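You operate a simulated robot arm through the tools that you are given. There is no shell and no other tool. Be economical: measure what you need, move in short steps, check, and stop when the job is done.

Carry out the task below with a simulated robot arm. There is one attempt and no reset: what you move stays moved.

JOB
Put the bottle labelled "water" from the top of the counter on top of the red weight.

It is judged by the outcome, as a careful person would: the job done as asked, and still so three seconds after it is handed in. It fails if anything else is knocked over, pushed out of place, dropped, spilled or broken.

ROBOT AND FRAMES
A 7-joint arm with a two-finger parallel gripper, fixed in place. Base frame: the origin is at the foot of the arm, x ahead of it, y to its left, z up; the work surface is at about z = 0. Lengths are in m, angles in degrees, forces in N, time in s.
With the tool pointing down near the work surface it reaches from about 0.24 to 0.62 m from the base axis. Its first joint turns from -66.0 to 66.0 degrees. Payload 2.6 kg.
Tool frame: the origin (TCP) lies between the finger pads and is the grasp point; the fingertips stand 0.03 m ahead of it; z points along the fingers, y is the line along which they close. The gripper opens to 0.094 m. The fingers are 0.028 m wide and 0.01 m thick; the gripper's body (0.05 by 0.096 m) begins 0.055 m behind the TCP.
Orientation is that of the tool frame in the base frame, as a unit quaternion [w, x, y, z]. With the fingers straight down and closing along the base's y, the tool's x points along the base's -x, its y along +y and its z along -z.

CONTROLS
- The arm moves only by the tool jog_arm. Its argument "commands" is a list of rows, each a list of 6 numbers: the shift along the tool's x, y, z in m, then the turn, a rotation vector about the tool's x, y, z in rad. In form: [[x, y, z, ax, ay, az], ...]. A call has 1 to 10 rows; each row shifts and turns the commanded pose from where the row before left it, along the tool's axes as they then stand. "grip" is the opening, from 0 (shut) to 1 (fully open), set as the call begins (left out, the last holds). Each row takes 0.2 s and may step no farther than 0.05 m and 8.6 degrees from the row before; otherwise, or with a gripper value out of range, the whole call is refused. A pose out of reach is approached as far as the arm can. The call stops where the force on the tool passes 40 N (or 10 N more than at its start, if that is more) or the arm is blocked; 0.2 s more then pass. Each finger travels about 0.072 m/s and halts on what it meets, pressing with about 38 N; the grip force reading is that of the motor and also rises with nothing between the fingers. The clock runs only during rows and for 0.2 s after the last one: add rows that do not move to give the fingers time. It gives the time, the measured TCP pose, the force on the tool (base axes), the opening and the grip force at its end, in the units of the frame above (readings bear some noise).
- Cameras (640 x 400 px; columns grow to the right, rows downward): "scene" is fixed at [0.0222, 0.4176, 0.5841]; the picture's right is [-0.89, -0.45, 0.00], its down [-0.18, 0.36, -0.92] and it looks along [0.42, -0.82, -0.40] (base axes); focal length 352 px, centre (320, 200). "wrist" rides on the gripper at [0.076, 0.014, -0.102] in the tool frame; the picture's right is [-0.18, 0.98, 0.00], its down [-0.75, -0.14, -0.64] and it looks along [-0.63, -0.12, 0.77] (tool axes); focal length 243 px, centre (320, 200). There is no depth. A picture from a camera that has moved, and an enlarged one, comes with that camera's place and axes in the base frame and with its lens.
- get_image(camera): a new picture of that camera. No time passes.
- inspect(camera, box): a new picture of the part [left, top, right, bottom] of that camera's present view, enlarged. No time passes.
- job_done(): hands the job in; it is judged then, once.

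Work in short steps. Places have to be worked out from the pictures, the camera data and where the tool is seen: move nearer, look again, correct. Check each grasp and each placing, and mend what went wrong. You have 90 turns and 46 pictures in all, those below and enlarged ones among them. Open the gripper and draw the arm clear of the work before you hand the job in, unless the task says otherwise; then end with one line.

The tools are called after "Emit:" as a command line: name --pt "numbers of a row" for each row, then --argument value for the rest, lists and objects as JSON in quotes. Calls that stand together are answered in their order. jog_arm: Moves the arm, as the interface text tells. Its arguments: {"type":"object","properties":{"commands":{"type":"array","items":{"type":"array","items":{"type":"number"}}},"grip":{"type":"number"}},"required":["commands"]} The other tools are called the same way: get_image (camera) takes a picture; inspect (camera, box) takes an enlarged picture of a part of a camera's view; job_done () hands the job in.

At the start:

```text
clock: 0.0
tool_pos: [0.3062, -0.2974, 0.3537]
tcp_rot: [0.0, 0.0, 1.0, -0.001]
wrist_force: [0.3, 0.4, 0.0]
grip_width: 0.0938
grip_force: 0.1
```

scene: 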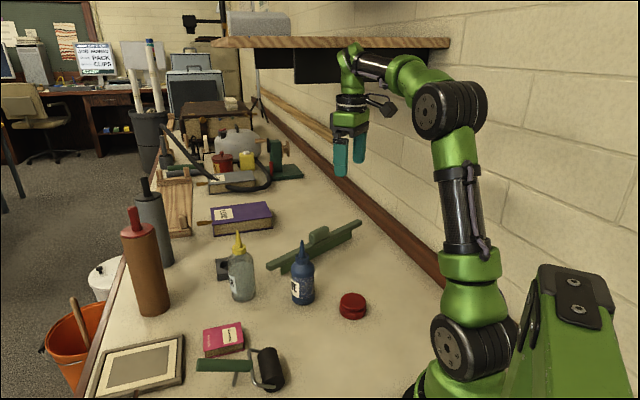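
wrist: 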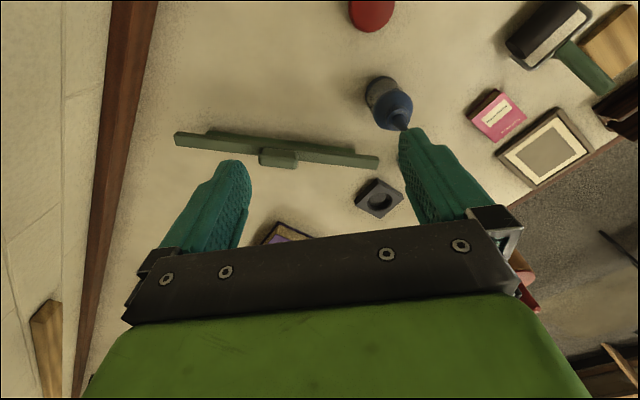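

I see two bottles (a clear one with a yellow tip and a blue one) and a red puck; I zoom in to read the labels.

Emit:
inspect --camera "scene" --box '[200, 220, 380, 332]'

Emit:
inspect --camera "scene" --box '[160, 110, 320, 210]'

```text
3.56 times, centred on (290, 276) of scene
camera zoom: at [0.0222, 0.4176, 0.5841], right [-0.89, -0.45, 0.0], down [-0.18, 0.36, -0.92], along [0.42, -0.82, -0.4], focal length 1252 px, centre (427, -70)
```

zoom: 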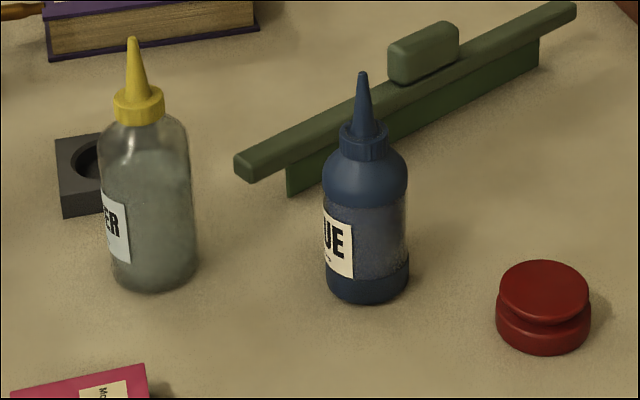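

```text
4.00 times, centred on (240, 160) of scene
camera zoom: at [0.0222, 0.4176, 0.5841], right [-0.89, -0.45, 0.0], down [-0.18, 0.36, -0.92], along [0.42, -0.82, -0.4], focal length 1409 px, centre (640, 360)
```

zoom: 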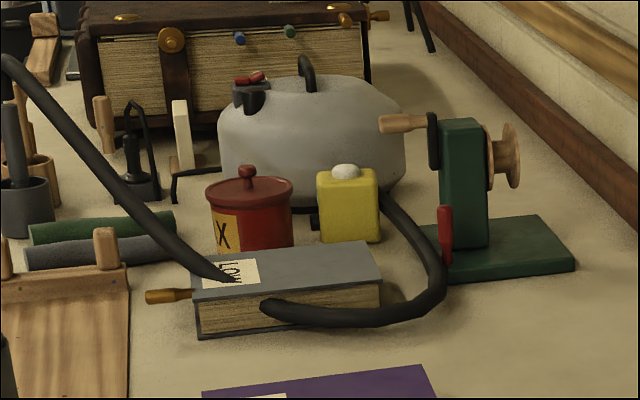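

The clear bottle's label ends in "ER" (water) and the blue one's in "UE" (glue). I estimate the water bottle at (0.527, -0.139), about 0.19 tall with its cap at z≈0.13–0.15, the red weight at (0.26, -0.217) with its top at ≈0.028, and the glue at (0.384, -0.193). I'll move toward the water bottle while staying high, then look.

Emit:
jog_arm --pt "-0.0285 0.0343 0.005 0 0 0" --pt "-0.0285 0.0343 0.005 0 0 0" --pt "-0.0285 0.0343 0.005 0 0 0" --pt "-0.0285 0.0343 0.005 0 0 0" --grip 1

Emit:
get_image --camera "wrist"

Emit:
get_image --camera "scene"

```text
clock: 1.0
tool_pos: [0.421, -0.1589, 0.3341]
tcp_rot: [0.0, 0.001, 1.0, 0.0]
wrist_force: [0.2, 0.3, 0.0]
grip_width: 0.0936
grip_force: 0.0
```

```text
41 pictures are left
camera wrist: at [0.3452, -0.1431, 0.4351], right [0.19, 0.98, 0.0], down [0.75, -0.14, 0.64], along [0.63, -0.12, -0.77], focal length 243 px, centre (320, 200)
```

wrist: 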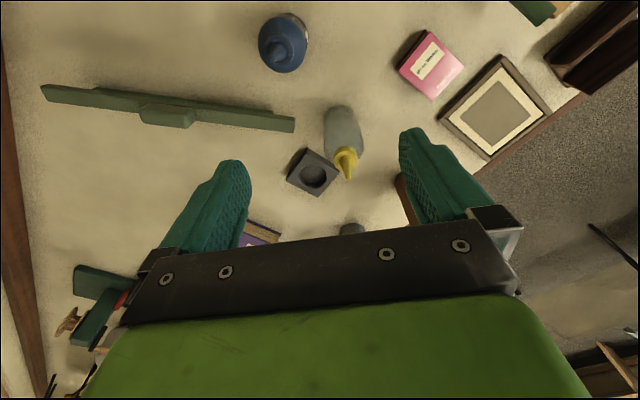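

```text
40 pictures are left
```

scene: 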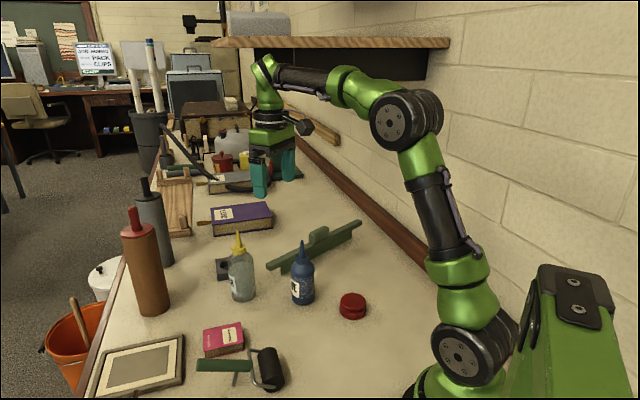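

Both cameras agree that the cap is at about (0.524, -0.1415). I'll move above it at z≈0.26, keeping the fingertips above the nozzle.

Emit:
jog_arm --pt "-0.0343 0.0058 0.0247 0 0 0" --pt "-0.0343 0.0058 0.0247 0 0 0" --pt "-0.0343 0.0058 0.0247 0 0 0" --pt "0 0 0 0 0 0"

Emit:
inspect --camera "scene" --box '[160, 180, 320, 310]'

Emit:
get_image --camera "wrist"

```text
clock: 2.0
tool_pos: [0.5246, -0.1418, 0.259]
tcp_rot: [0.0, 0.001, 1.0, 0.0]
wrist_force: [-0.2, 0.1, 0.7]
grip_width: 0.094
grip_force: 0.1
```

```text
3.08 times, centred on (240, 245) of scene
camera zoom: at [0.0222, 0.4176, 0.5841], right [-0.89, -0.45, 0.0], down [-0.18, 0.36, -0.92], along [0.42, -0.82, -0.4], focal length 1084 px, centre (566, 62)
```

zoom: 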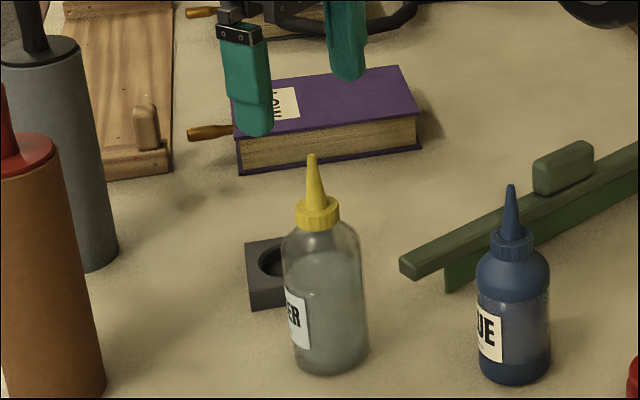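

```text
38 pictures are left
camera wrist: at [0.448, -0.1262, 0.3611], right [0.18, 0.98, 0.0], down [0.75, -0.14, 0.64], along [0.63, -0.12, -0.77], focal length 243 px, centre (320, 200)
```

wrist: 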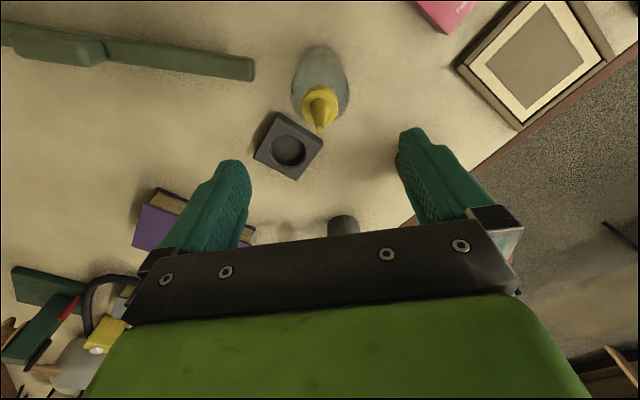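

The nozzle sits centred at about (0.521, -0.140) and the fingers straddle it. I'll descend to TCP z≈0.157 so the pads flank the cap and the palm clears the 0.19 tip.

Emit:
jog_arm --pt "0.003 0.0012 0.03 0 0 0" --pt "0 0 0.03 0 0 0" --pt "0 0 0.022 0 0 0" --pt "0 0 0.02 0 0 0" --pt "0 0 0 0 0 0"

Emit:
inspect --camera "scene" --box '[180, 200, 308, 280]'

Emit:
get_image --camera "wrist"

```text
clock: 3.2
tool_pos: [0.5196, -0.1386, 0.1566]
tcp_rot: [0.0, 0.0, 1.0, 0.0]
wrist_force: [-0.1, 0.2, -0.3]
grip_width: 0.0941
grip_force: 0.0
```

```text
5.00 times, centred on (244, 240) of scene
camera zoom: at [0.0222, 0.4176, 0.5841], right [-0.89, -0.45, 0.0], down [-0.18, 0.36, -0.92], along [0.42, -0.82, -0.4], focal length 1761 px, centre (700, 0)
```

zoom: 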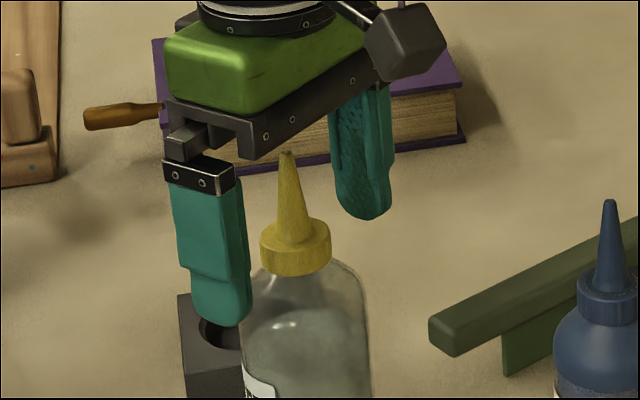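

```text
36 pictures are left
camera wrist: at [0.4451, -0.1245, 0.2589], right [0.18, 0.98, 0.0], down [0.75, -0.14, 0.64], along [0.63, -0.12, -0.77], focal length 243 px, centre (320, 200)
```

wrist: 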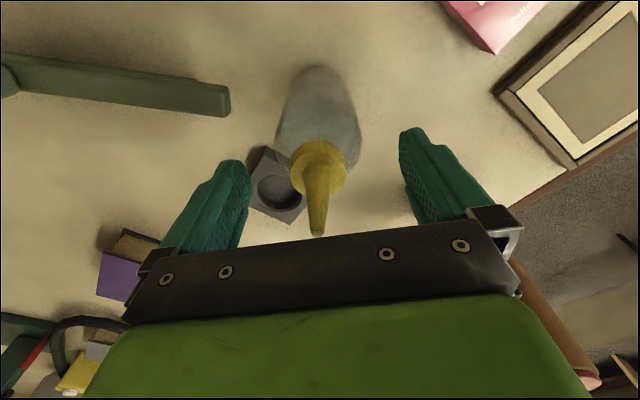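

The pads flank the cap (z≈0.13–0.15), the palm is clear of the tip, and y is centred. Closing the gripper now.

Emit:
jog_arm --pt "0 0 0 0 0 0" --pt "0 0 0 0 0 0" --pt "0 0 0 0 0 0" --pt "0 0 0 0 0 0" --pt "0 0 0 0 0 0" --grip 0

Emit:
inspect --camera "scene" --box '[180, 200, 340, 310]'

Emit:
get_image --camera "wrist"

```text
clock: 4.4
tool_pos: [0.5206, -0.1407, 0.158]
tcp_rot: [0.0, 0.0, 1.0, 0.0]
wrist_force: [0.0, -0.3, 1.2]
grip_width: 0.0308
grip_force: 38.1
```

```text
3.64 times, centred on (260, 255) of scene
camera zoom: at [0.0222, 0.4176, 0.5841], right [-0.89, -0.45, 0.0], down [-0.18, 0.36, -0.92], along [0.42, -0.82, -0.4], focal length 1281 px, centre (538, 0)
```

zoom: 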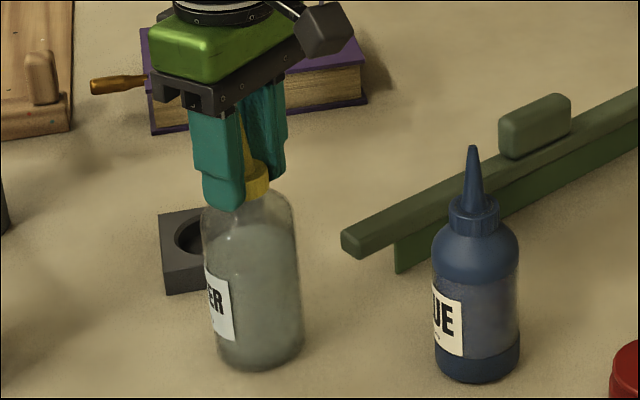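

```text
34 pictures are left
camera wrist: at [0.4451, -0.1247, 0.2592], right [0.18, 0.98, 0.0], down [0.75, -0.14, 0.64], along [0.63, -0.12, -0.77], focal length 243 px, centre (320, 200)
```

wrist: 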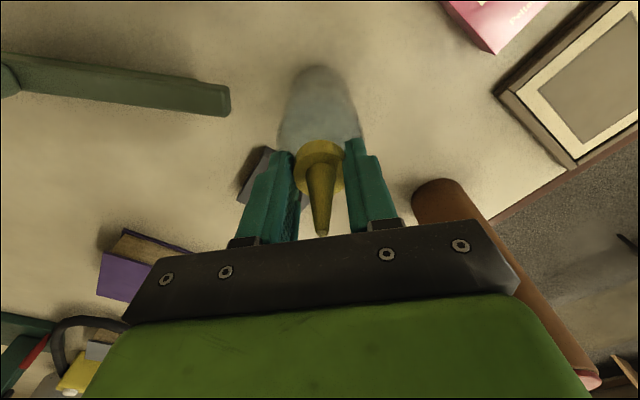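

The cap is gripped at 0.031 m with 38 N and the bottle is still upright. I'll lift a few centimetres and check.

Emit:
jog_arm --pt "0 0 -0.01 0 0 0" --pt "0 0 -0.02 0 0 0" --pt "0 0 -0.02 0 0 0" --pt "0 0 0 0 0 0"

Emit:
inspect --camera "scene" --box '[160, 180, 352, 300]'

```text
clock: 5.4
tool_pos: [0.5211, -0.14, 0.2082]
tcp_rot: [0.0, 0.0, 1.0, 0.001]
wrist_force: [0.4, -0.1, -2.3]
grip_width: 0.0048
grip_force: 38.2
```

```text
3.33 times, centred on (256, 240) of scene
camera zoom: at [0.0222, 0.4176, 0.5841], right [-0.89, -0.45, 0.0], down [-0.18, 0.36, -0.92], along [0.42, -0.82, -0.4], focal length 1174 px, centre (533, 67)
```

zoom: 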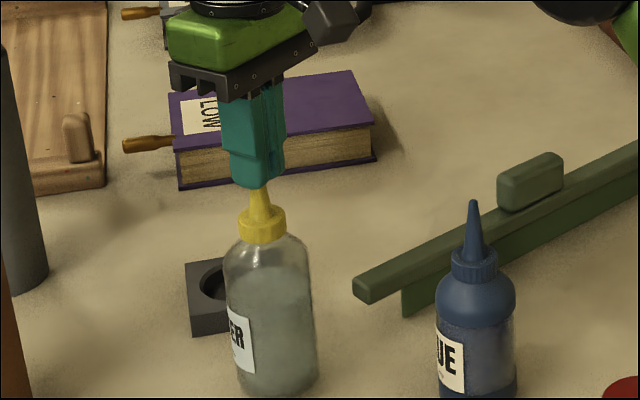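

The cap slipped: the fingers now hold only the nozzle tip at 0.005 m. I need to see whether the bottle is still standing on the counter before I open.

Emit:
inspect --camera "scene" --box '[200, 220, 380, 332]'

```text
3.56 times, centred on (290, 276) of scene
camera zoom: at [0.0222, 0.4176, 0.5841], right [-0.89, -0.45, 0.0], down [-0.18, 0.36, -0.92], along [0.42, -0.82, -0.4], focal length 1252 px, centre (427, -70)
```

zoom: 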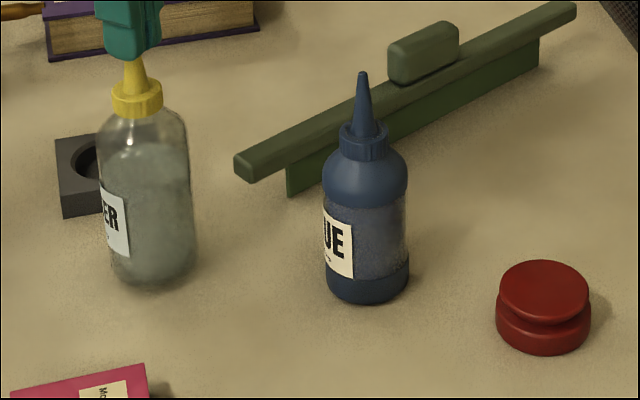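

The bottle looks lifted about 3 mm and held by the tip. I'll lower it gently until it rests, before releasing.

Emit:
jog_arm --pt "0 0 0.0015 0 0 0" --pt "0 0 0.0015 0 0 0" --pt "0 0 0.001 0 0 0" --pt "0 0 0 0 0 0"

Emit:
inspect --camera "scene" --box '[200, 220, 380, 332]'

```text
clock: 6.4
tool_pos: [0.5223, -0.1391, 0.2034]
tcp_rot: [0.001, 0.0, 1.0, 0.0]
wrist_force: [0.4, -0.9, -2.5]
grip_width: 0.0048
grip_force: 37.0
```

```text
3.56 times, centred on (290, 276) of scene
camera zoom: at [0.0222, 0.4176, 0.5841], right [-0.89, -0.45, 0.0], down [-0.18, 0.36, -0.92], along [0.42, -0.82, -0.4], focal length 1252 px, centre (427, -70)
```

zoom: 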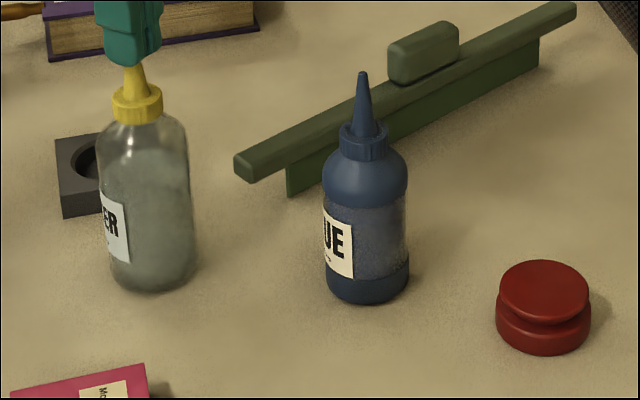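

The bottle follows the tool; it is now very close to the counter. I lower another 2 mm in tiny steps, watching the force.

Emit:
jog_arm --pt "0 0 0.001 0 0 0" --pt "0 0 0.001 0 0 0" --pt "0 0 0 0 0 0"

```text
clock: 7.2
tool_pos: [0.5218, -0.1419, 0.2013]
tcp_rot: [0.0, 0.0, 1.0, 0.0]
wrist_force: [-0.7, -0.9, 1.6]
grip_width: 0.0046
grip_force: 38.1
```

The force changed sign to +1.6 N, so the bottle is resting on the counter. I'll open and rise clear.

Emit:
jog_arm --pt "0 0 0 0 0 0" --pt "0 0 0 0 0 0" --pt "0 0 0 0 0 0" --pt "0 0 0 0 0 0" --grip 1

Emit:
jog_arm --pt "0 0 -0.02 0 0 0" --pt "0 0 -0.04 0 0 0" --pt "0 0 0 0 0 0"

Emit:
inspect --camera "scene" --box '[200, 220, 380, 332]'

Emit:
get_image --camera "wrist"

```text
clock: 8.2
tool_pos: [0.5215, -0.1405, 0.202]
tcp_rot: [0.0, 0.0, 1.0, 0.0]
wrist_force: [-0.7, 0.0, -0.4]
grip_width: 0.094
grip_force: 0.1
```

```text
clock: 9.0
tool_pos: [0.5217, -0.1409, 0.2606]
tcp_rot: [0.0, 0.0, 1.0, 0.0]
wrist_force: [0.6, -0.2, -1.7]
grip_width: 0.0938
grip_force: 0.0
```

```text
3.56 times, centred on (290, 276) of scene
camera zoom: at [0.0222, 0.4176, 0.5841], right [-0.89, -0.45, 0.0], down [-0.18, 0.36, -0.92], along [0.42, -0.82, -0.4], focal length 1252 px, centre (427, -70)
```

zoom: 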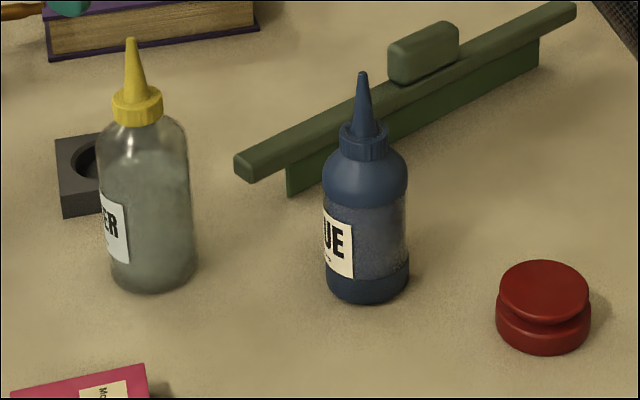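

```text
29 pictures are left
camera wrist: at [0.4461, -0.1257, 0.3619], right [0.18, 0.98, 0.0], down [0.75, -0.14, 0.64], along [0.63, -0.12, -0.77], focal length 243 px, centre (320, 200)
```

wrist: 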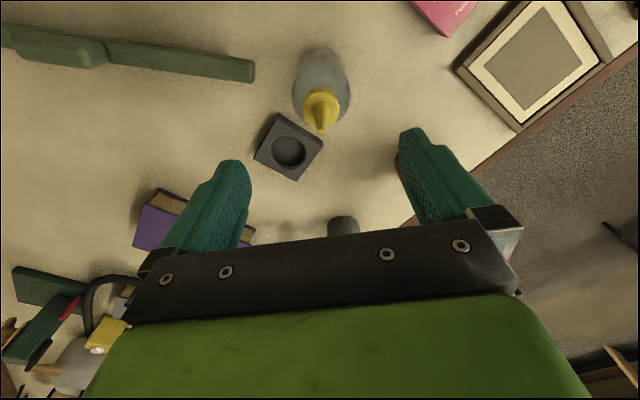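

The bottle is standing where it was. The cap is unsafe to hold, so I'll grasp the body with the tool tilted about 60° to clear the nozzle. First I yaw -35° and start the tilt here, high up, to test reach.

Emit:
jog_arm --pt "0 0 -0.02 0 0 0.122" --pt "0 0 -0.02 0 0 0.122" --pt "0 0 0 0 0 0.122" --pt "0 0 0 0 0 0.122" --pt "0 0 0 0 0 0.122" --pt "0 0 0 0 -0.131 0" --pt "0 0 0 0 -0.131 0" --pt "0 0 0 0 -0.131 0" --pt "0 0 0 0 -0.131 0"

Emit:
jog_arm --pt "0 0 0 0 -0.131 0" --pt "0 0 0 0 -0.131 0" --pt "0 0 0 0 -0.131 0" --pt "0 0 0 0 -0.131 0" --pt "0 0 0 0 0 0"

Emit:
get_image --camera "scene"

```text
clock: 11.0
tool_pos: [0.522, -0.1398, 0.3008]
tcp_rot: [0.248, 0.29, 0.921, -0.077]
wrist_force: [0.4, -0.2, 0.0]
grip_width: 0.0939
grip_force: 0.1
```

```text
clock: 12.2
tool_pos: [0.5215, -0.1403, 0.3017]
tcp_rot: [0.478, 0.259, 0.826, -0.15]
wrist_force: [1.2, 0.4, -0.3]
grip_width: 0.0943
grip_force: 0.0
```

```text
28 pictures are left
```

scene: 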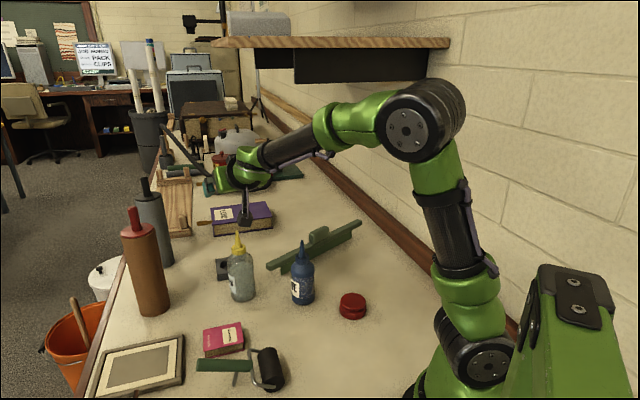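

The tilt works, though the wrist camera ends up on the underside (still well clear of the counter). 45° is enough and is kinder for reach, so I ease back to 45° and then go above the weight to test reach with an empty gripper.

Emit:
jog_arm --pt "0 0 0 0 0.131 0" --pt "0 0 0 0 0.131 0" --pt "0.0199 -0.0354 -0.0199 0 0 0" --pt "0.0199 -0.0354 -0.0199 0 0 0" --pt "0.0199 -0.0354 -0.0199 0 0 0" --pt "0.0199 -0.0354 -0.0199 0 0 0" --pt "0.0199 -0.0354 -0.0199 0 0 0" --pt "0.0199 -0.0354 -0.0199 0 0 0" --pt "0 0 0 0 0 0"

Emit:
get_image --camera "scene"

```text
clock: 14.2
tool_pos: [0.2617, -0.2177, 0.2991]
tcp_rot: [0.365, 0.278, 0.881, -0.115]
wrist_force: [0.6, 0.2, -0.7]
grip_width: 0.0941
grip_force: 0.0
```

```text
27 pictures are left
```

scene: 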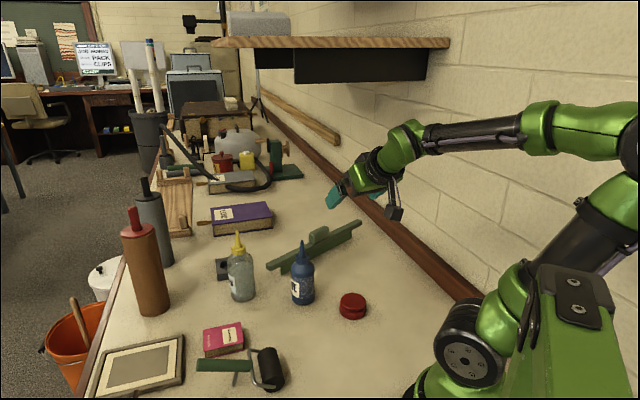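

It reached (0.262, -0.218, 0.299) at 45°. Next I test the descent over the weight to z≈0.12 (fingertips ~0.1, well above its 0.03 top).

Emit:
jog_arm --pt "0.0318 0 0.0318 0 0 0" --pt "0.0318 0 0.0318 0 0 0" --pt "0.0318 0 0.0318 0 0 0" --pt "0.0318 0 0.0318 0 0 0" --pt "0 0 0 0 0 0"

Emit:
get_image --camera "scene"

Emit:
get_image --camera "wrist"

```text
clock: 15.4
tool_pos: [0.2808, -0.233, 0.1276]
tcp_rot: [0.365, 0.278, 0.881, -0.115]
wrist_force: [-0.4, 0.8, -0.2]
grip_width: 0.0937
grip_force: 0.1
out of reach, approached as far as the arm can: row 3, 4
```

```text
26 pictures are left
```

scene: 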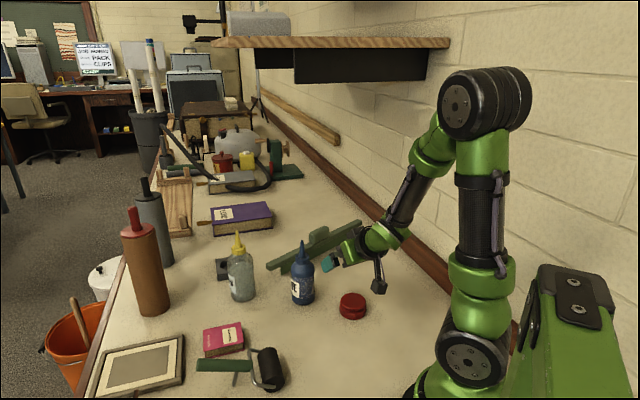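

```text
25 pictures are left
camera wrist: at [0.1855, -0.1488, 0.1457], right [0.67, 0.73, 0.13], down [-0.02, -0.16, 0.99], along [0.74, -0.66, -0.1], focal length 243 px, centre (320, 200)
```

wrist: 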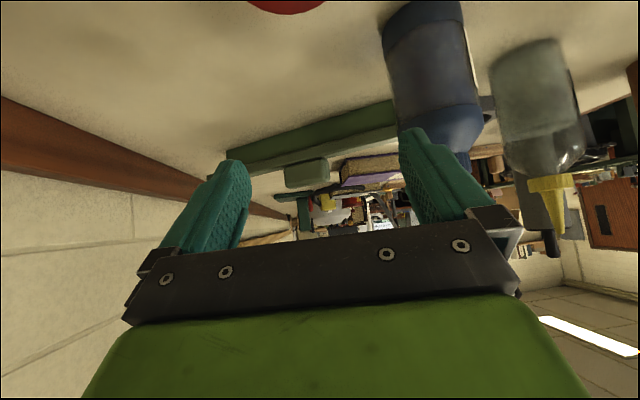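

The reach falls just short at that yaw. Rotating the yaw to about -75° places the wrist to the side of the base and should help; I lift, yaw, then check.

Emit:
jog_arm --pt "-0.0318 0 -0.0318 0 0 0" --pt "-0.0318 0 -0.0318 0 0 0" --pt "0 0 0 0.0987 0 0.0987" --pt "0 0 0 0.0987 0 0.0987" --pt "0 0 0 0.0987 0 0.0987" --pt "0 0 0 0.0987 0 0.0987" --pt "0 0 0 0.0987 0 0.0987" --pt "0 0 0 0 0 0"

```text
clock: 17.2
tool_pos: [0.2798, -0.2339, 0.2188]
tcp_rot: [0.305, 0.563, 0.732, -0.233]
wrist_force: [1.4, -0.3, -0.5]
grip_width: 0.094
grip_force: 0.1
```

Yaw is -75° now. Testing (0.26, -0.217, 0.12) from here.

Emit:
jog_arm --pt "0.0284 -0.0049 0.0183 0 0 0" --pt "0.0284 -0.0049 0.0183 0 0 0" --pt "0.0284 -0.0049 0.0183 0 0 0" --pt "0 0 0 0 0 0"

Emit:
get_image --camera "scene"

Emit:
get_image --camera "wrist"

```text
clock: 18.2
tool_pos: [0.2595, -0.2166, 0.1187]
tcp_rot: [0.305, 0.562, 0.733, -0.232]
wrist_force: [-0.1, -0.2, 0.9]
grip_width: 0.0939
grip_force: 0.2
```

```text
24 pictures are left
```

scene: 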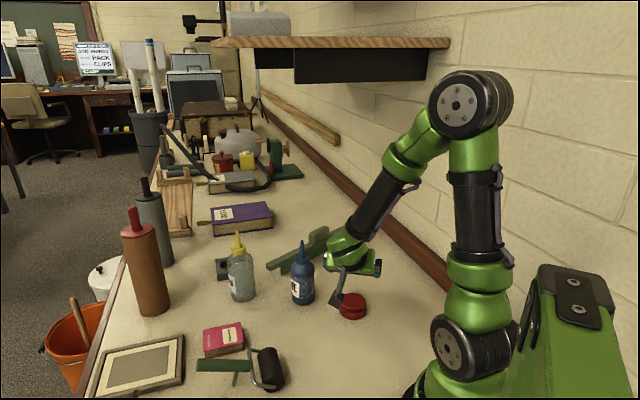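

```text
23 pictures are left
camera wrist: at [0.2407, -0.0908, 0.1369], right [0.98, 0.13, 0.13], down [-0.12, -0.11, 0.99], along [0.14, -0.99, -0.1], focal length 243 px, centre (320, 200)
```

wrist: 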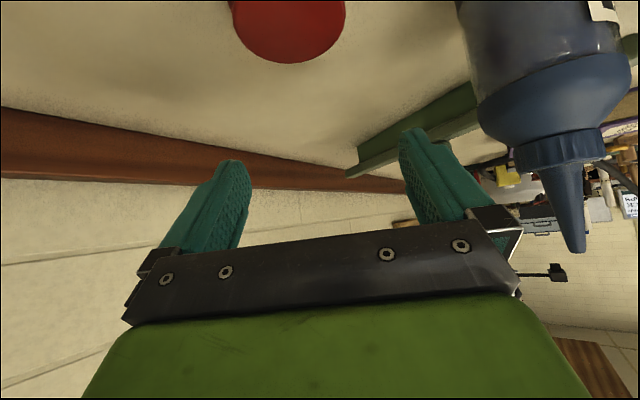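

The placing pose is reachable at 45° tilt and yaw -75°. I'll keep that orientation throughout, rise to z=0.30, and move to a pre-grasp position beside the water bottle.

Emit:
jog_arm --pt "-0.0318 0 -0.0318 0 0 0" --pt "-0.0318 0 -0.0318 0 0 0" --pt "-0.0318 0 -0.0318 0 0 0" --pt "-0.0318 0 -0.0318 0 0 0"

Emit:
jog_arm --pt "0.0113 0.0389 -0.0113 0 0 0" --pt "0.0113 0.0389 -0.0113 0 0 0" --pt "0.0113 0.0389 -0.0113 0 0 0" --pt "0.0113 0.0389 -0.0113 0 0 0" --pt "0.0113 0.0389 -0.0113 0 0 0" --pt "0.0113 0.0389 -0.0113 0 0 0" --pt "0.0113 0.0389 -0.0113 0 0 0" --pt "0 0 0 0 0 0"

Emit:
jog_arm --pt "0.0297 0 0.0297 0 0 0" --pt "0.0297 0 0.0297 0 0 0" --pt "0.0297 0 0.0297 0 0 0" --pt "0 0 0 0 0 0"

Emit:
get_image --camera "wrist"

Emit:
get_image --camera "scene"

```text
clock: 19.2
tool_pos: [0.2595, -0.2161, 0.3012]
tcp_rot: [0.305, 0.562, 0.733, -0.232]
wrist_force: [-0.9, 0.1, -0.1]
grip_width: 0.094
grip_force: 0.0
```

```text
clock: 21.0
tool_pos: [0.4937, -0.0382, 0.3007]
tcp_rot: [0.304, 0.562, 0.732, -0.234]
wrist_force: [0.5, -0.1, 0.7]
grip_width: 0.0941
grip_force: 0.2
```

```text
clock: 22.0
tool_pos: [0.4938, -0.0406, 0.1757]
tcp_rot: [0.304, 0.563, 0.733, -0.233]
wrist_force: [0.7, 0.7, -0.4]
grip_width: 0.0942
grip_force: 0.0
```

```text
22 pictures are left
camera wrist: at [0.4752, 0.0872, 0.193], right [0.98, 0.13, 0.13], down [-0.12, -0.11, 0.99], along [0.14, -0.99, -0.1], focal length 243 px, centre (320, 200)
```

wrist: 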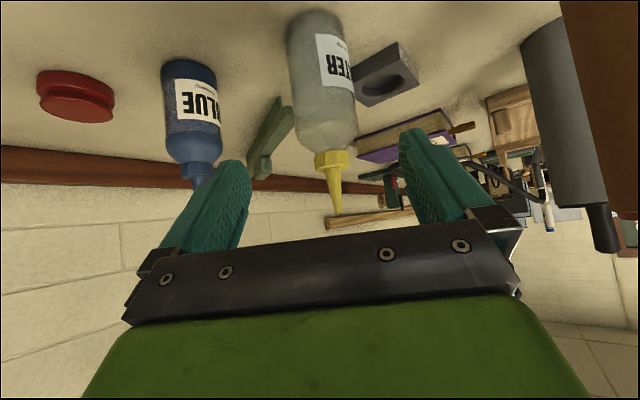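

```text
21 pictures are left
```

scene: 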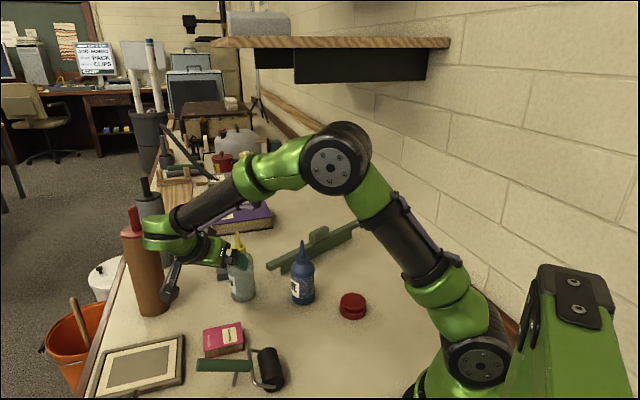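

The label now reads "(WA)TER", and the bottle sits at about (0.522, -0.14), aligned with the finger line to within ~2 mm. I'll advance along the tool axis to straddle the body at z≈0.075.

Emit:
jog_arm --pt "0.0005 0.0003 0.03 0 0 0" --pt "0.0005 0.0003 0.03 0 0 0" --pt "0.0005 0.0003 0.03 0 0 0" --pt "0 0 0 0 0 0"

Emit:
get_image --camera "wrist"

Emit:
inspect --camera "scene" --box '[140, 200, 300, 310]'

```text
clock: 23.0
tool_pos: [0.5103, -0.0998, 0.1083]
tcp_rot: [0.304, 0.562, 0.733, -0.232]
wrist_force: [0.3, 0.3, 0.0]
grip_width: 0.0942
grip_force: 0.0
```

```text
20 pictures are left
camera wrist: at [0.4926, 0.0261, 0.1279], right [0.98, 0.13, 0.13], down [-0.12, -0.11, 0.99], along [0.14, -0.99, -0.1], focal length 243 px, centre (320, 200)
```

wrist: 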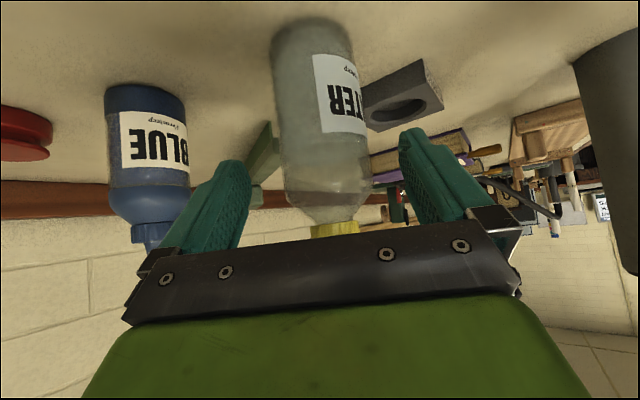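

```text
3.64 times, centred on (220, 255) of scene
camera zoom: at [0.0222, 0.4176, 0.5841], right [-0.89, -0.45, 0.0], down [-0.18, 0.36, -0.92], along [0.42, -0.82, -0.4], focal length 1281 px, centre (684, 0)
```

zoom: 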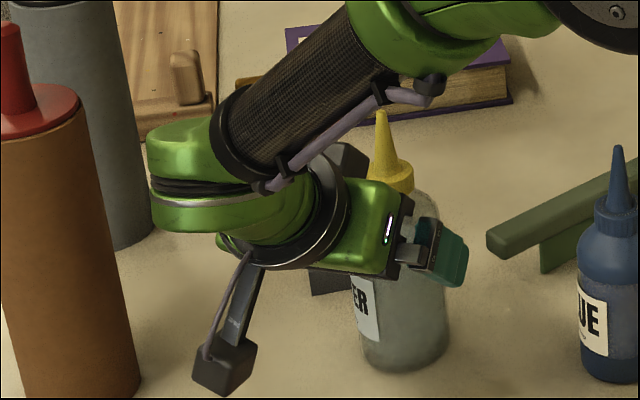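

The bottle is centred between the fingers. Another ~4.5 cm along the tool axis, with the force guard.

Emit:
jog_arm --pt "0 0 0.015 0 0 0" --pt "0 0 0.015 0 0 0" --pt "0 0 0.015 0 0 0" --pt "0 0 0 0 0 0"

Emit:
get_image --camera "wrist"

Emit:
inspect --camera "scene" --box '[140, 200, 300, 310]'

```text
clock: 24.0
tool_pos: [0.5196, -0.131, 0.0782]
tcp_rot: [0.304, 0.563, 0.732, -0.233]
wrist_force: [0.7, -0.3, 0.6]
grip_width: 0.0942
grip_force: 0.1
```

```text
18 pictures are left
camera wrist: at [0.5015, -0.004, 0.0958], right [0.98, 0.13, 0.13], down [-0.12, -0.11, 0.99], along [0.14, -0.99, -0.1], focal length 243 px, centre (320, 200)
```

wrist: 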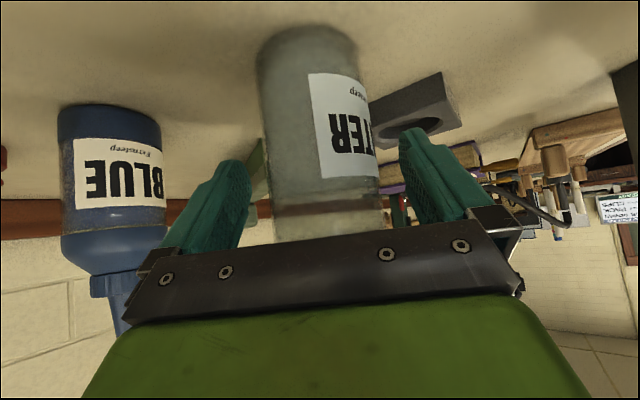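

```text
3.64 times, centred on (220, 255) of scene
camera zoom: at [0.0222, 0.4176, 0.5841], right [-0.89, -0.45, 0.0], down [-0.18, 0.36, -0.92], along [0.42, -0.82, -0.4], focal length 1281 px, centre (684, 0)
```

zoom: 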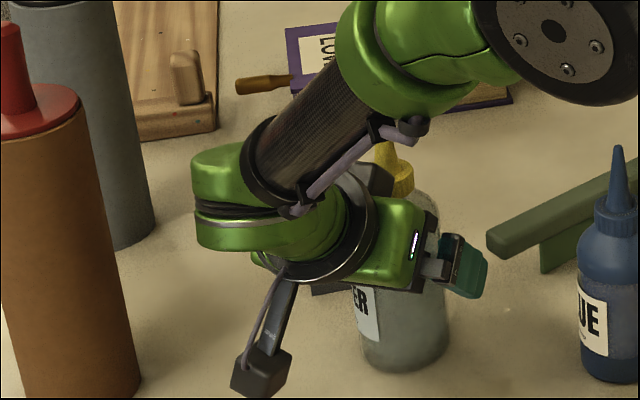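

The fingers straddle the body with no contact force. Closing.

Emit:
jog_arm --pt "0 0 0 0 0 0" --pt "0 0 0 0 0 0" --pt "0 0 0 0 0 0" --pt "0 0 0 0 0 0" --grip 0

Emit:
jog_arm --pt "-0.007 0 -0.007 0 0 0" --pt "-0.01 0 -0.01 0 0 0" --pt "0 0 0 0 0 0"

Emit:
get_image --camera "scene"

Emit:
get_image --camera "wrist"

```text
clock: 25.0
tool_pos: [0.5207, -0.131, 0.0784]
tcp_rot: [0.305, 0.562, 0.733, -0.233]
wrist_force: [0.4, -1.2, 0.2]
grip_width: 0.0651
grip_force: 38.3
```

```text
clock: 25.8
tool_pos: [0.5189, -0.1307, 0.1009]
tcp_rot: [0.304, 0.562, 0.733, -0.232]
wrist_force: [0.1, 0.1, -2.2]
grip_width: 0.0651
grip_force: 38.0
```

```text
16 pictures are left
```

scene: 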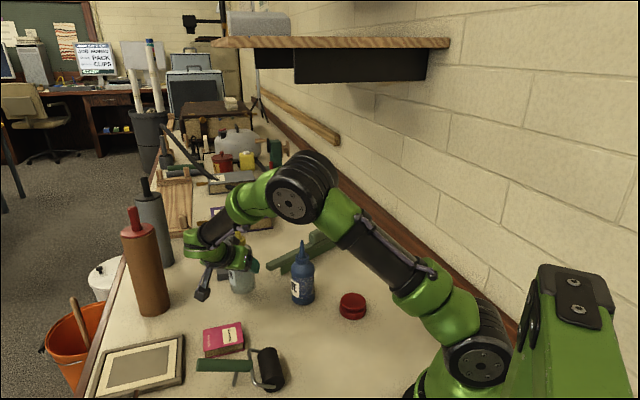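

```text
15 pictures are left
camera wrist: at [0.5009, -0.0038, 0.1191], right [0.98, 0.13, 0.13], down [-0.12, -0.11, 0.99], along [0.14, -0.99, -0.1], focal length 243 px, centre (320, 200)
```

wrist: 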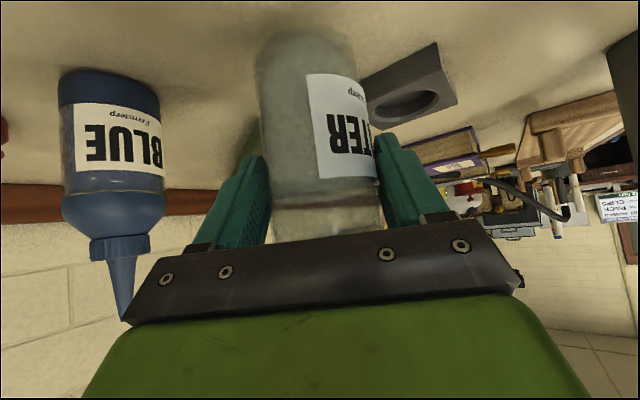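

Firm grasp at 0.065 m; the bottle lifted with the tool without slipping (base is ~0.078 below TCP). I'll raise to z≈0.30 and traverse to above the weight.

Emit:
jog_arm --pt "-0.0283 0 -0.0283 0 0 0" --pt "-0.0283 0 -0.0283 0 0 0" --pt "-0.0283 0 -0.0283 0 0 0" --pt "-0.0283 0 -0.0283 0 0 0" --pt "-0.0283 0 -0.0283 0 0 0" --pt "0 0 0 0 0 0"

Emit:
jog_arm --pt "-0.0003 -0.02 0.0003 0 0 0" --pt "-0.0003 -0.039 0.0003 0 0 0" --pt "-0.0003 -0.039 0.0003 0 0 0" --pt "-0.0003 -0.039 0.0003 0 0 0" --pt "-0.0003 -0.039 0.0003 0 0 0" --pt "-0.0003 -0.039 0.0003 0 0 0" --pt "-0.0003 -0.039 0.0003 0 0 0" --pt "-0.0003 -0.019 0.0003 0 0 0" --pt "0 0 0 0 0 0"

Emit:
get_image --camera "scene"

```text
clock: 27.2
tool_pos: [0.5195, -0.1301, 0.3025]
tcp_rot: [0.303, 0.563, 0.733, -0.232]
wrist_force: [0.8, -0.6, -2.4]
grip_width: 0.0649
grip_force: 38.3
```

```text
clock: 29.2
tool_pos: [0.2561, -0.2043, 0.3013]
tcp_rot: [0.305, 0.561, 0.733, -0.233]
wrist_force: [0.1, 0.4, -2.9]
grip_width: 0.0652
grip_force: 37.6
```

```text
14 pictures are left
```

scene: 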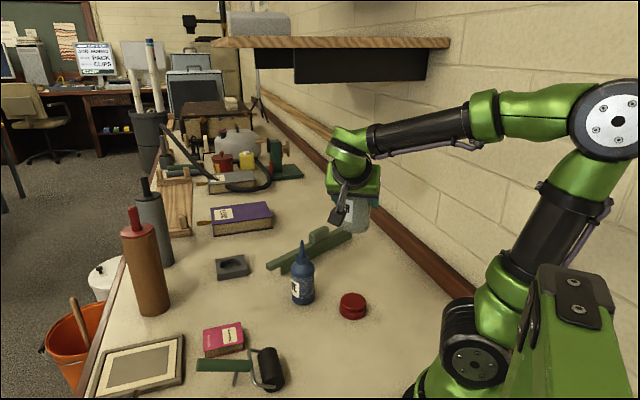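

The bottle is held steady above the weight. I'll lower until its base is about 2 cm above the weight top (TCP z≈0.13), then check alignment.

Emit:
jog_arm --pt "0.0302 0 0.0302 0 0 0" --pt "0.0302 0 0.0302 0 0 0" --pt "0.0302 0 0.0302 0 0 0" --pt "0.0302 0 0.0302 0 0 0" --pt "0 0 0 0 0 0"

Emit:
inspect --camera "scene" --box '[270, 220, 430, 330]'

Emit:
get_image --camera "wrist"

```text
clock: 30.4
tool_pos: [0.2571, -0.2044, 0.1299]
tcp_rot: [0.304, 0.562, 0.733, -0.234]
wrist_force: [-1.0, 0.0, -3.2]
grip_width: 0.0649
grip_force: 37.9
```

```text
3.64 times, centred on (350, 275) of scene
camera zoom: at [0.0222, 0.4176, 0.5841], right [-0.89, -0.45, 0.0], down [-0.18, 0.36, -0.92], along [0.42, -0.82, -0.4], focal length 1281 px, centre (211, -73)
```

zoom: 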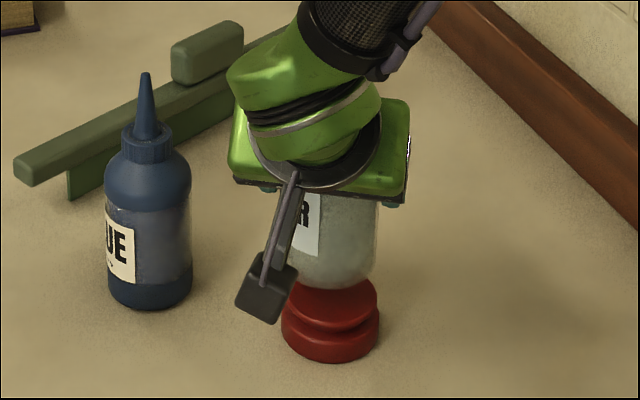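

```text
12 pictures are left
camera wrist: at [0.2379, -0.0778, 0.1475], right [0.98, 0.13, 0.13], down [-0.12, -0.11, 0.99], along [0.14, -0.98, -0.1], focal length 243 px, centre (320, 200)
```

wrist: 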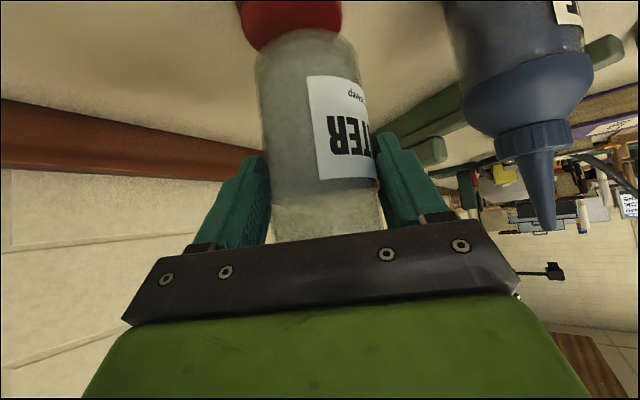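

The bottle appears ~6 mm too far in +x relative to the weight, and y is roughly right. I'll shift x by -6 mm and y by +3 mm, lower 1.5 cm, and look closely.

Emit:
jog_arm --pt "0.0068 -0.0025 0.0038 0 0 0" --pt "0.0068 -0.0025 0.0038 0 0 0" --pt "0 0 0 0 0 0"

Emit:
inspect --camera "scene" --box '[312, 260, 392, 320]'

Emit:
inspect --camera "wrist" --box '[200, 0, 440, 150]'

```text
clock: 31.2
tool_pos: [0.2542, -0.2015, 0.1157]
tcp_rot: [0.303, 0.563, 0.733, -0.234]
wrist_force: [-0.2, -0.4, -2.0]
grip_width: 0.0649
grip_force: 38.5
out of reach, approached as far as the arm can: row 2
```

```text
6.67 times, centred on (352, 290) of scene
camera zoom: at [0.0222, 0.4176, 0.5841], right [-0.89, -0.45, 0.0], down [-0.18, 0.36, -0.92], along [0.42, -0.82, -0.4], focal length 2348 px, centre (107, -400)
```

zoom: 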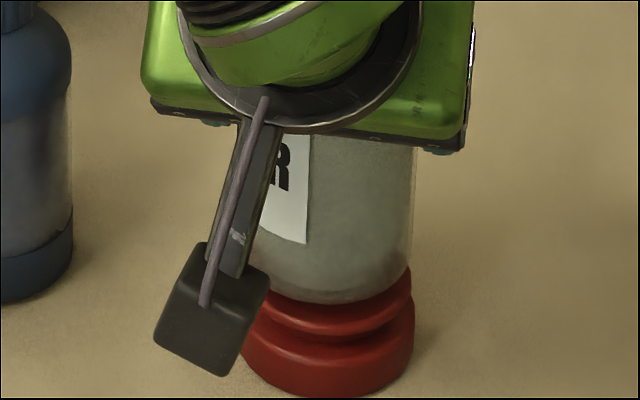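

```text
2.67 times, centred on (320, 75) of wrist
camera zoom: at [0.2355, -0.0755, 0.1334], right [0.98, 0.13, 0.13], down [-0.12, -0.11, 0.99], along [0.14, -0.99, -0.1], focal length 647 px, centre (320, 533)
```

zoom: 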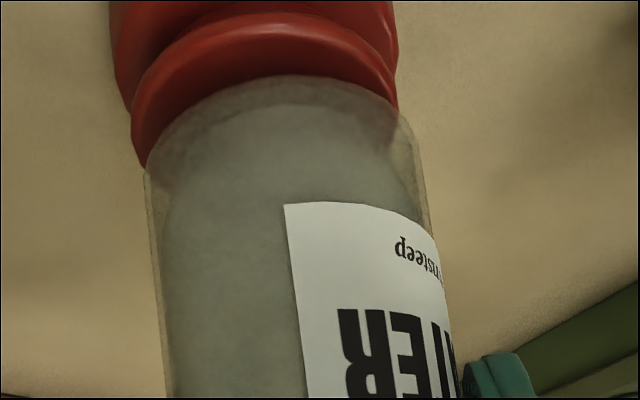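

The arm hit its reach limit in -x, and the bottle is still ~4 mm toward +x of the weight's centre. Yawing another 15° moves the bottle the right way and should ease the reach. I raise 1 cm first, then yaw.

Emit:
jog_arm --pt "-0.0071 0 -0.0071 0 0 0" --pt "0 0 0 0.0926 0 0.0926" --pt "0 0 0 0.0926 0 0.0926" --pt "0 0 0 0 0 0"

```text
clock: 32.2
tool_pos: [0.2533, -0.2009, 0.1268]
tcp_rot: [0.271, 0.653, 0.653, -0.27]
wrist_force: [0.0, -0.8, -2.3]
grip_width: 0.0648
grip_force: 38.1
```

Yaw is now -90°, and the bottle axis should be at about (0.252, -0.210), close to the weight's centre. I lower to ~5 mm above the weight and look again.

Emit:
jog_arm --pt "0.0058 -0.0005 0.0052 0 0 0" --pt "0.0058 -0.0005 0.0052 0 0 0" --pt "0 0 0 0 0 0"

Emit:
inspect --camera "scene" --box '[312, 260, 392, 320]'

Emit:
inspect --camera "wrist" --box '[200, 0, 440, 150]'

```text
clock: 33.0
tool_pos: [0.2525, -0.2018, 0.1118]
tcp_rot: [0.271, 0.654, 0.652, -0.271]
wrist_force: [0.2, -1.7, -2.8]
grip_width: 0.0649
grip_force: 38.0
```

```text
6.67 times, centred on (352, 290) of scene
camera zoom: at [0.0222, 0.4176, 0.5841], right [-0.89, -0.45, 0.0], down [-0.18, 0.36, -0.92], along [0.42, -0.82, -0.4], focal length 2348 px, centre (107, -400)
```

zoom: 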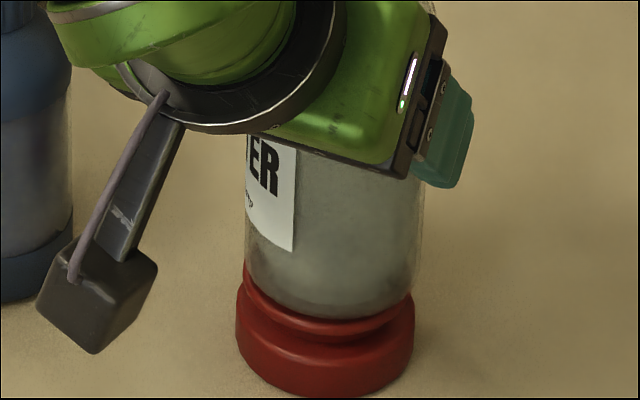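

```text
2.67 times, centred on (320, 75) of wrist
camera zoom: at [0.2676, -0.0736, 0.1288], right [0.98, -0.13, 0.13], down [-0.14, -0.08, 0.99], along [-0.12, -0.99, -0.1], focal length 647 px, centre (320, 533)
```

zoom: 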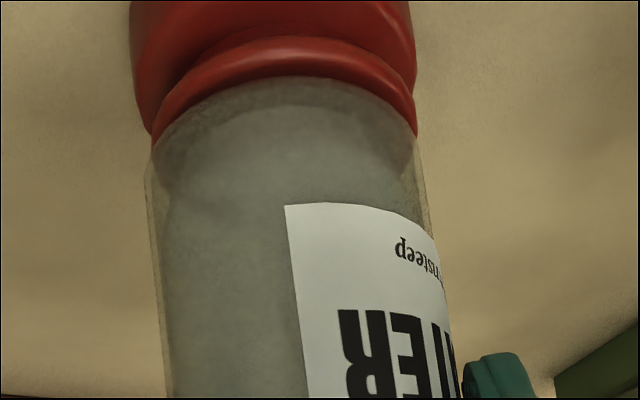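

Both views show the bottle centred over the weight within ~2 mm. I lower in 1.5 mm steps, watching the force.

Emit:
jog_arm --pt "0.0011 0 0.0011 0 0 0" --pt "0.0011 0 0.0011 0 0 0" --pt "0.0011 0 0.0011 0 0 0" --pt "0 0 0 0 0 0"

```text
clock: 34.0
tool_pos: [0.2529, -0.201, 0.107]
tcp_rot: [0.273, 0.653, 0.653, -0.269]
wrist_force: [-2.4, 5.9, 27.1]
grip_width: 0.0643
grip_force: 37.7
```

Contact made, pressing at 27 N. I ease up ~1 mm to relieve it before releasing.

Emit:
jog_arm --pt "-0.0007 0 -0.0007 0 0 0" --pt "0 0 0 0 0 0"

Emit:
inspect --camera "scene" --box '[312, 260, 392, 320]'

```text
clock: 34.6
tool_pos: [0.2526, -0.2006, 0.107]
tcp_rot: [0.271, 0.653, 0.654, -0.27]
wrist_force: [3.6, -1.2, 5.6]
grip_width: 0.0645
grip_force: 37.3
```

```text
6.67 times, centred on (352, 290) of scene
camera zoom: at [0.0222, 0.4176, 0.5841], right [-0.89, -0.45, 0.0], down [-0.18, 0.36, -0.92], along [0.42, -0.82, -0.4], focal length 2348 px, centre (107, -400)
```

zoom: 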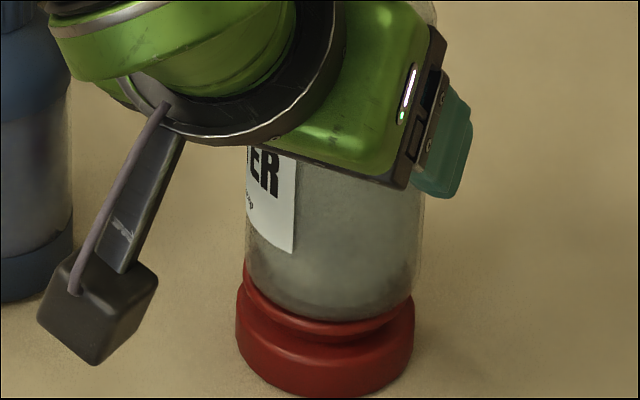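

The bottle is seated on the weight with only a few newtons. Releasing now.

Emit:
jog_arm --pt "0 0 0 0 0 0" --pt "0 0 0 0 0 0" --pt "0 0 0 0 0 0" --grip 1

Emit:
get_image --camera "wrist"

```text
clock: 35.4
tool_pos: [0.2522, -0.2012, 0.107]
tcp_rot: [0.271, 0.653, 0.653, -0.27]
wrist_force: [0.4, -0.6, 0.5]
grip_width: 0.0939
grip_force: 0.1
```

```text
6 pictures are left
camera wrist: at [0.2674, -0.0737, 0.1251], right [0.98, -0.13, 0.13], down [-0.14, -0.08, 0.99], along [-0.12, -0.99, -0.1], focal length 243 px, centre (320, 200)
```

wrist: 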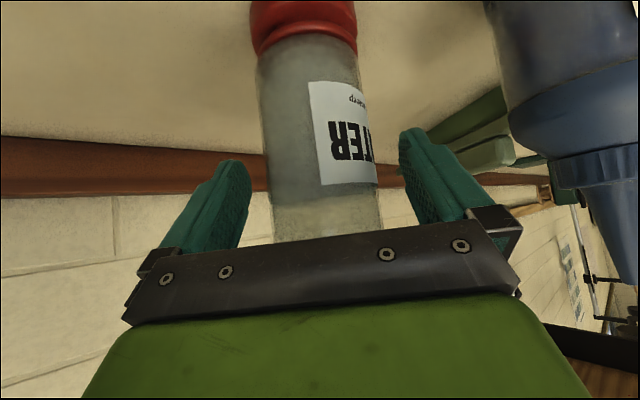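

The bottle stands free on the weight with the fingers open on both sides. I withdraw straight back along the tool axis.

Emit:
jog_arm --pt "0 0 -0.01 0 0 0" --pt "0 0 -0.02 0 0 0" --pt "0 0 -0.03 0 0 0" --pt "0 0 -0.03 0 0 0" --pt "0 0 -0.03 0 0 0" --pt "0 0 -0.03 0 0 0" --pt "0 0 0 0 0 0"

Emit:
get_image --camera "wrist"

Emit:
get_image --camera "scene"

```text
clock: 37.0
tool_pos: [0.2532, -0.0944, 0.2137]
tcp_rot: [0.27, 0.654, 0.653, -0.271]
wrist_force: [0.0, -0.1, -0.6]
grip_width: 0.0939
grip_force: 0.0
```

```text
5 pictures are left
camera wrist: at [0.2672, 0.033, 0.232], right [0.98, -0.13, 0.13], down [-0.14, -0.08, 0.99], along [-0.12, -0.99, -0.1], focal length 243 px, centre (320, 200)
```

wrist: 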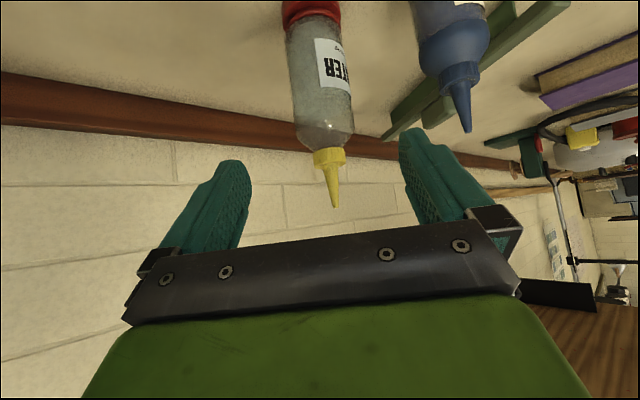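

```text
4 pictures are left
```

scene: 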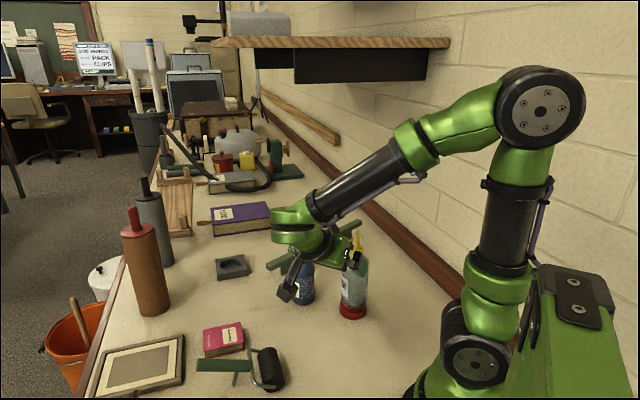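

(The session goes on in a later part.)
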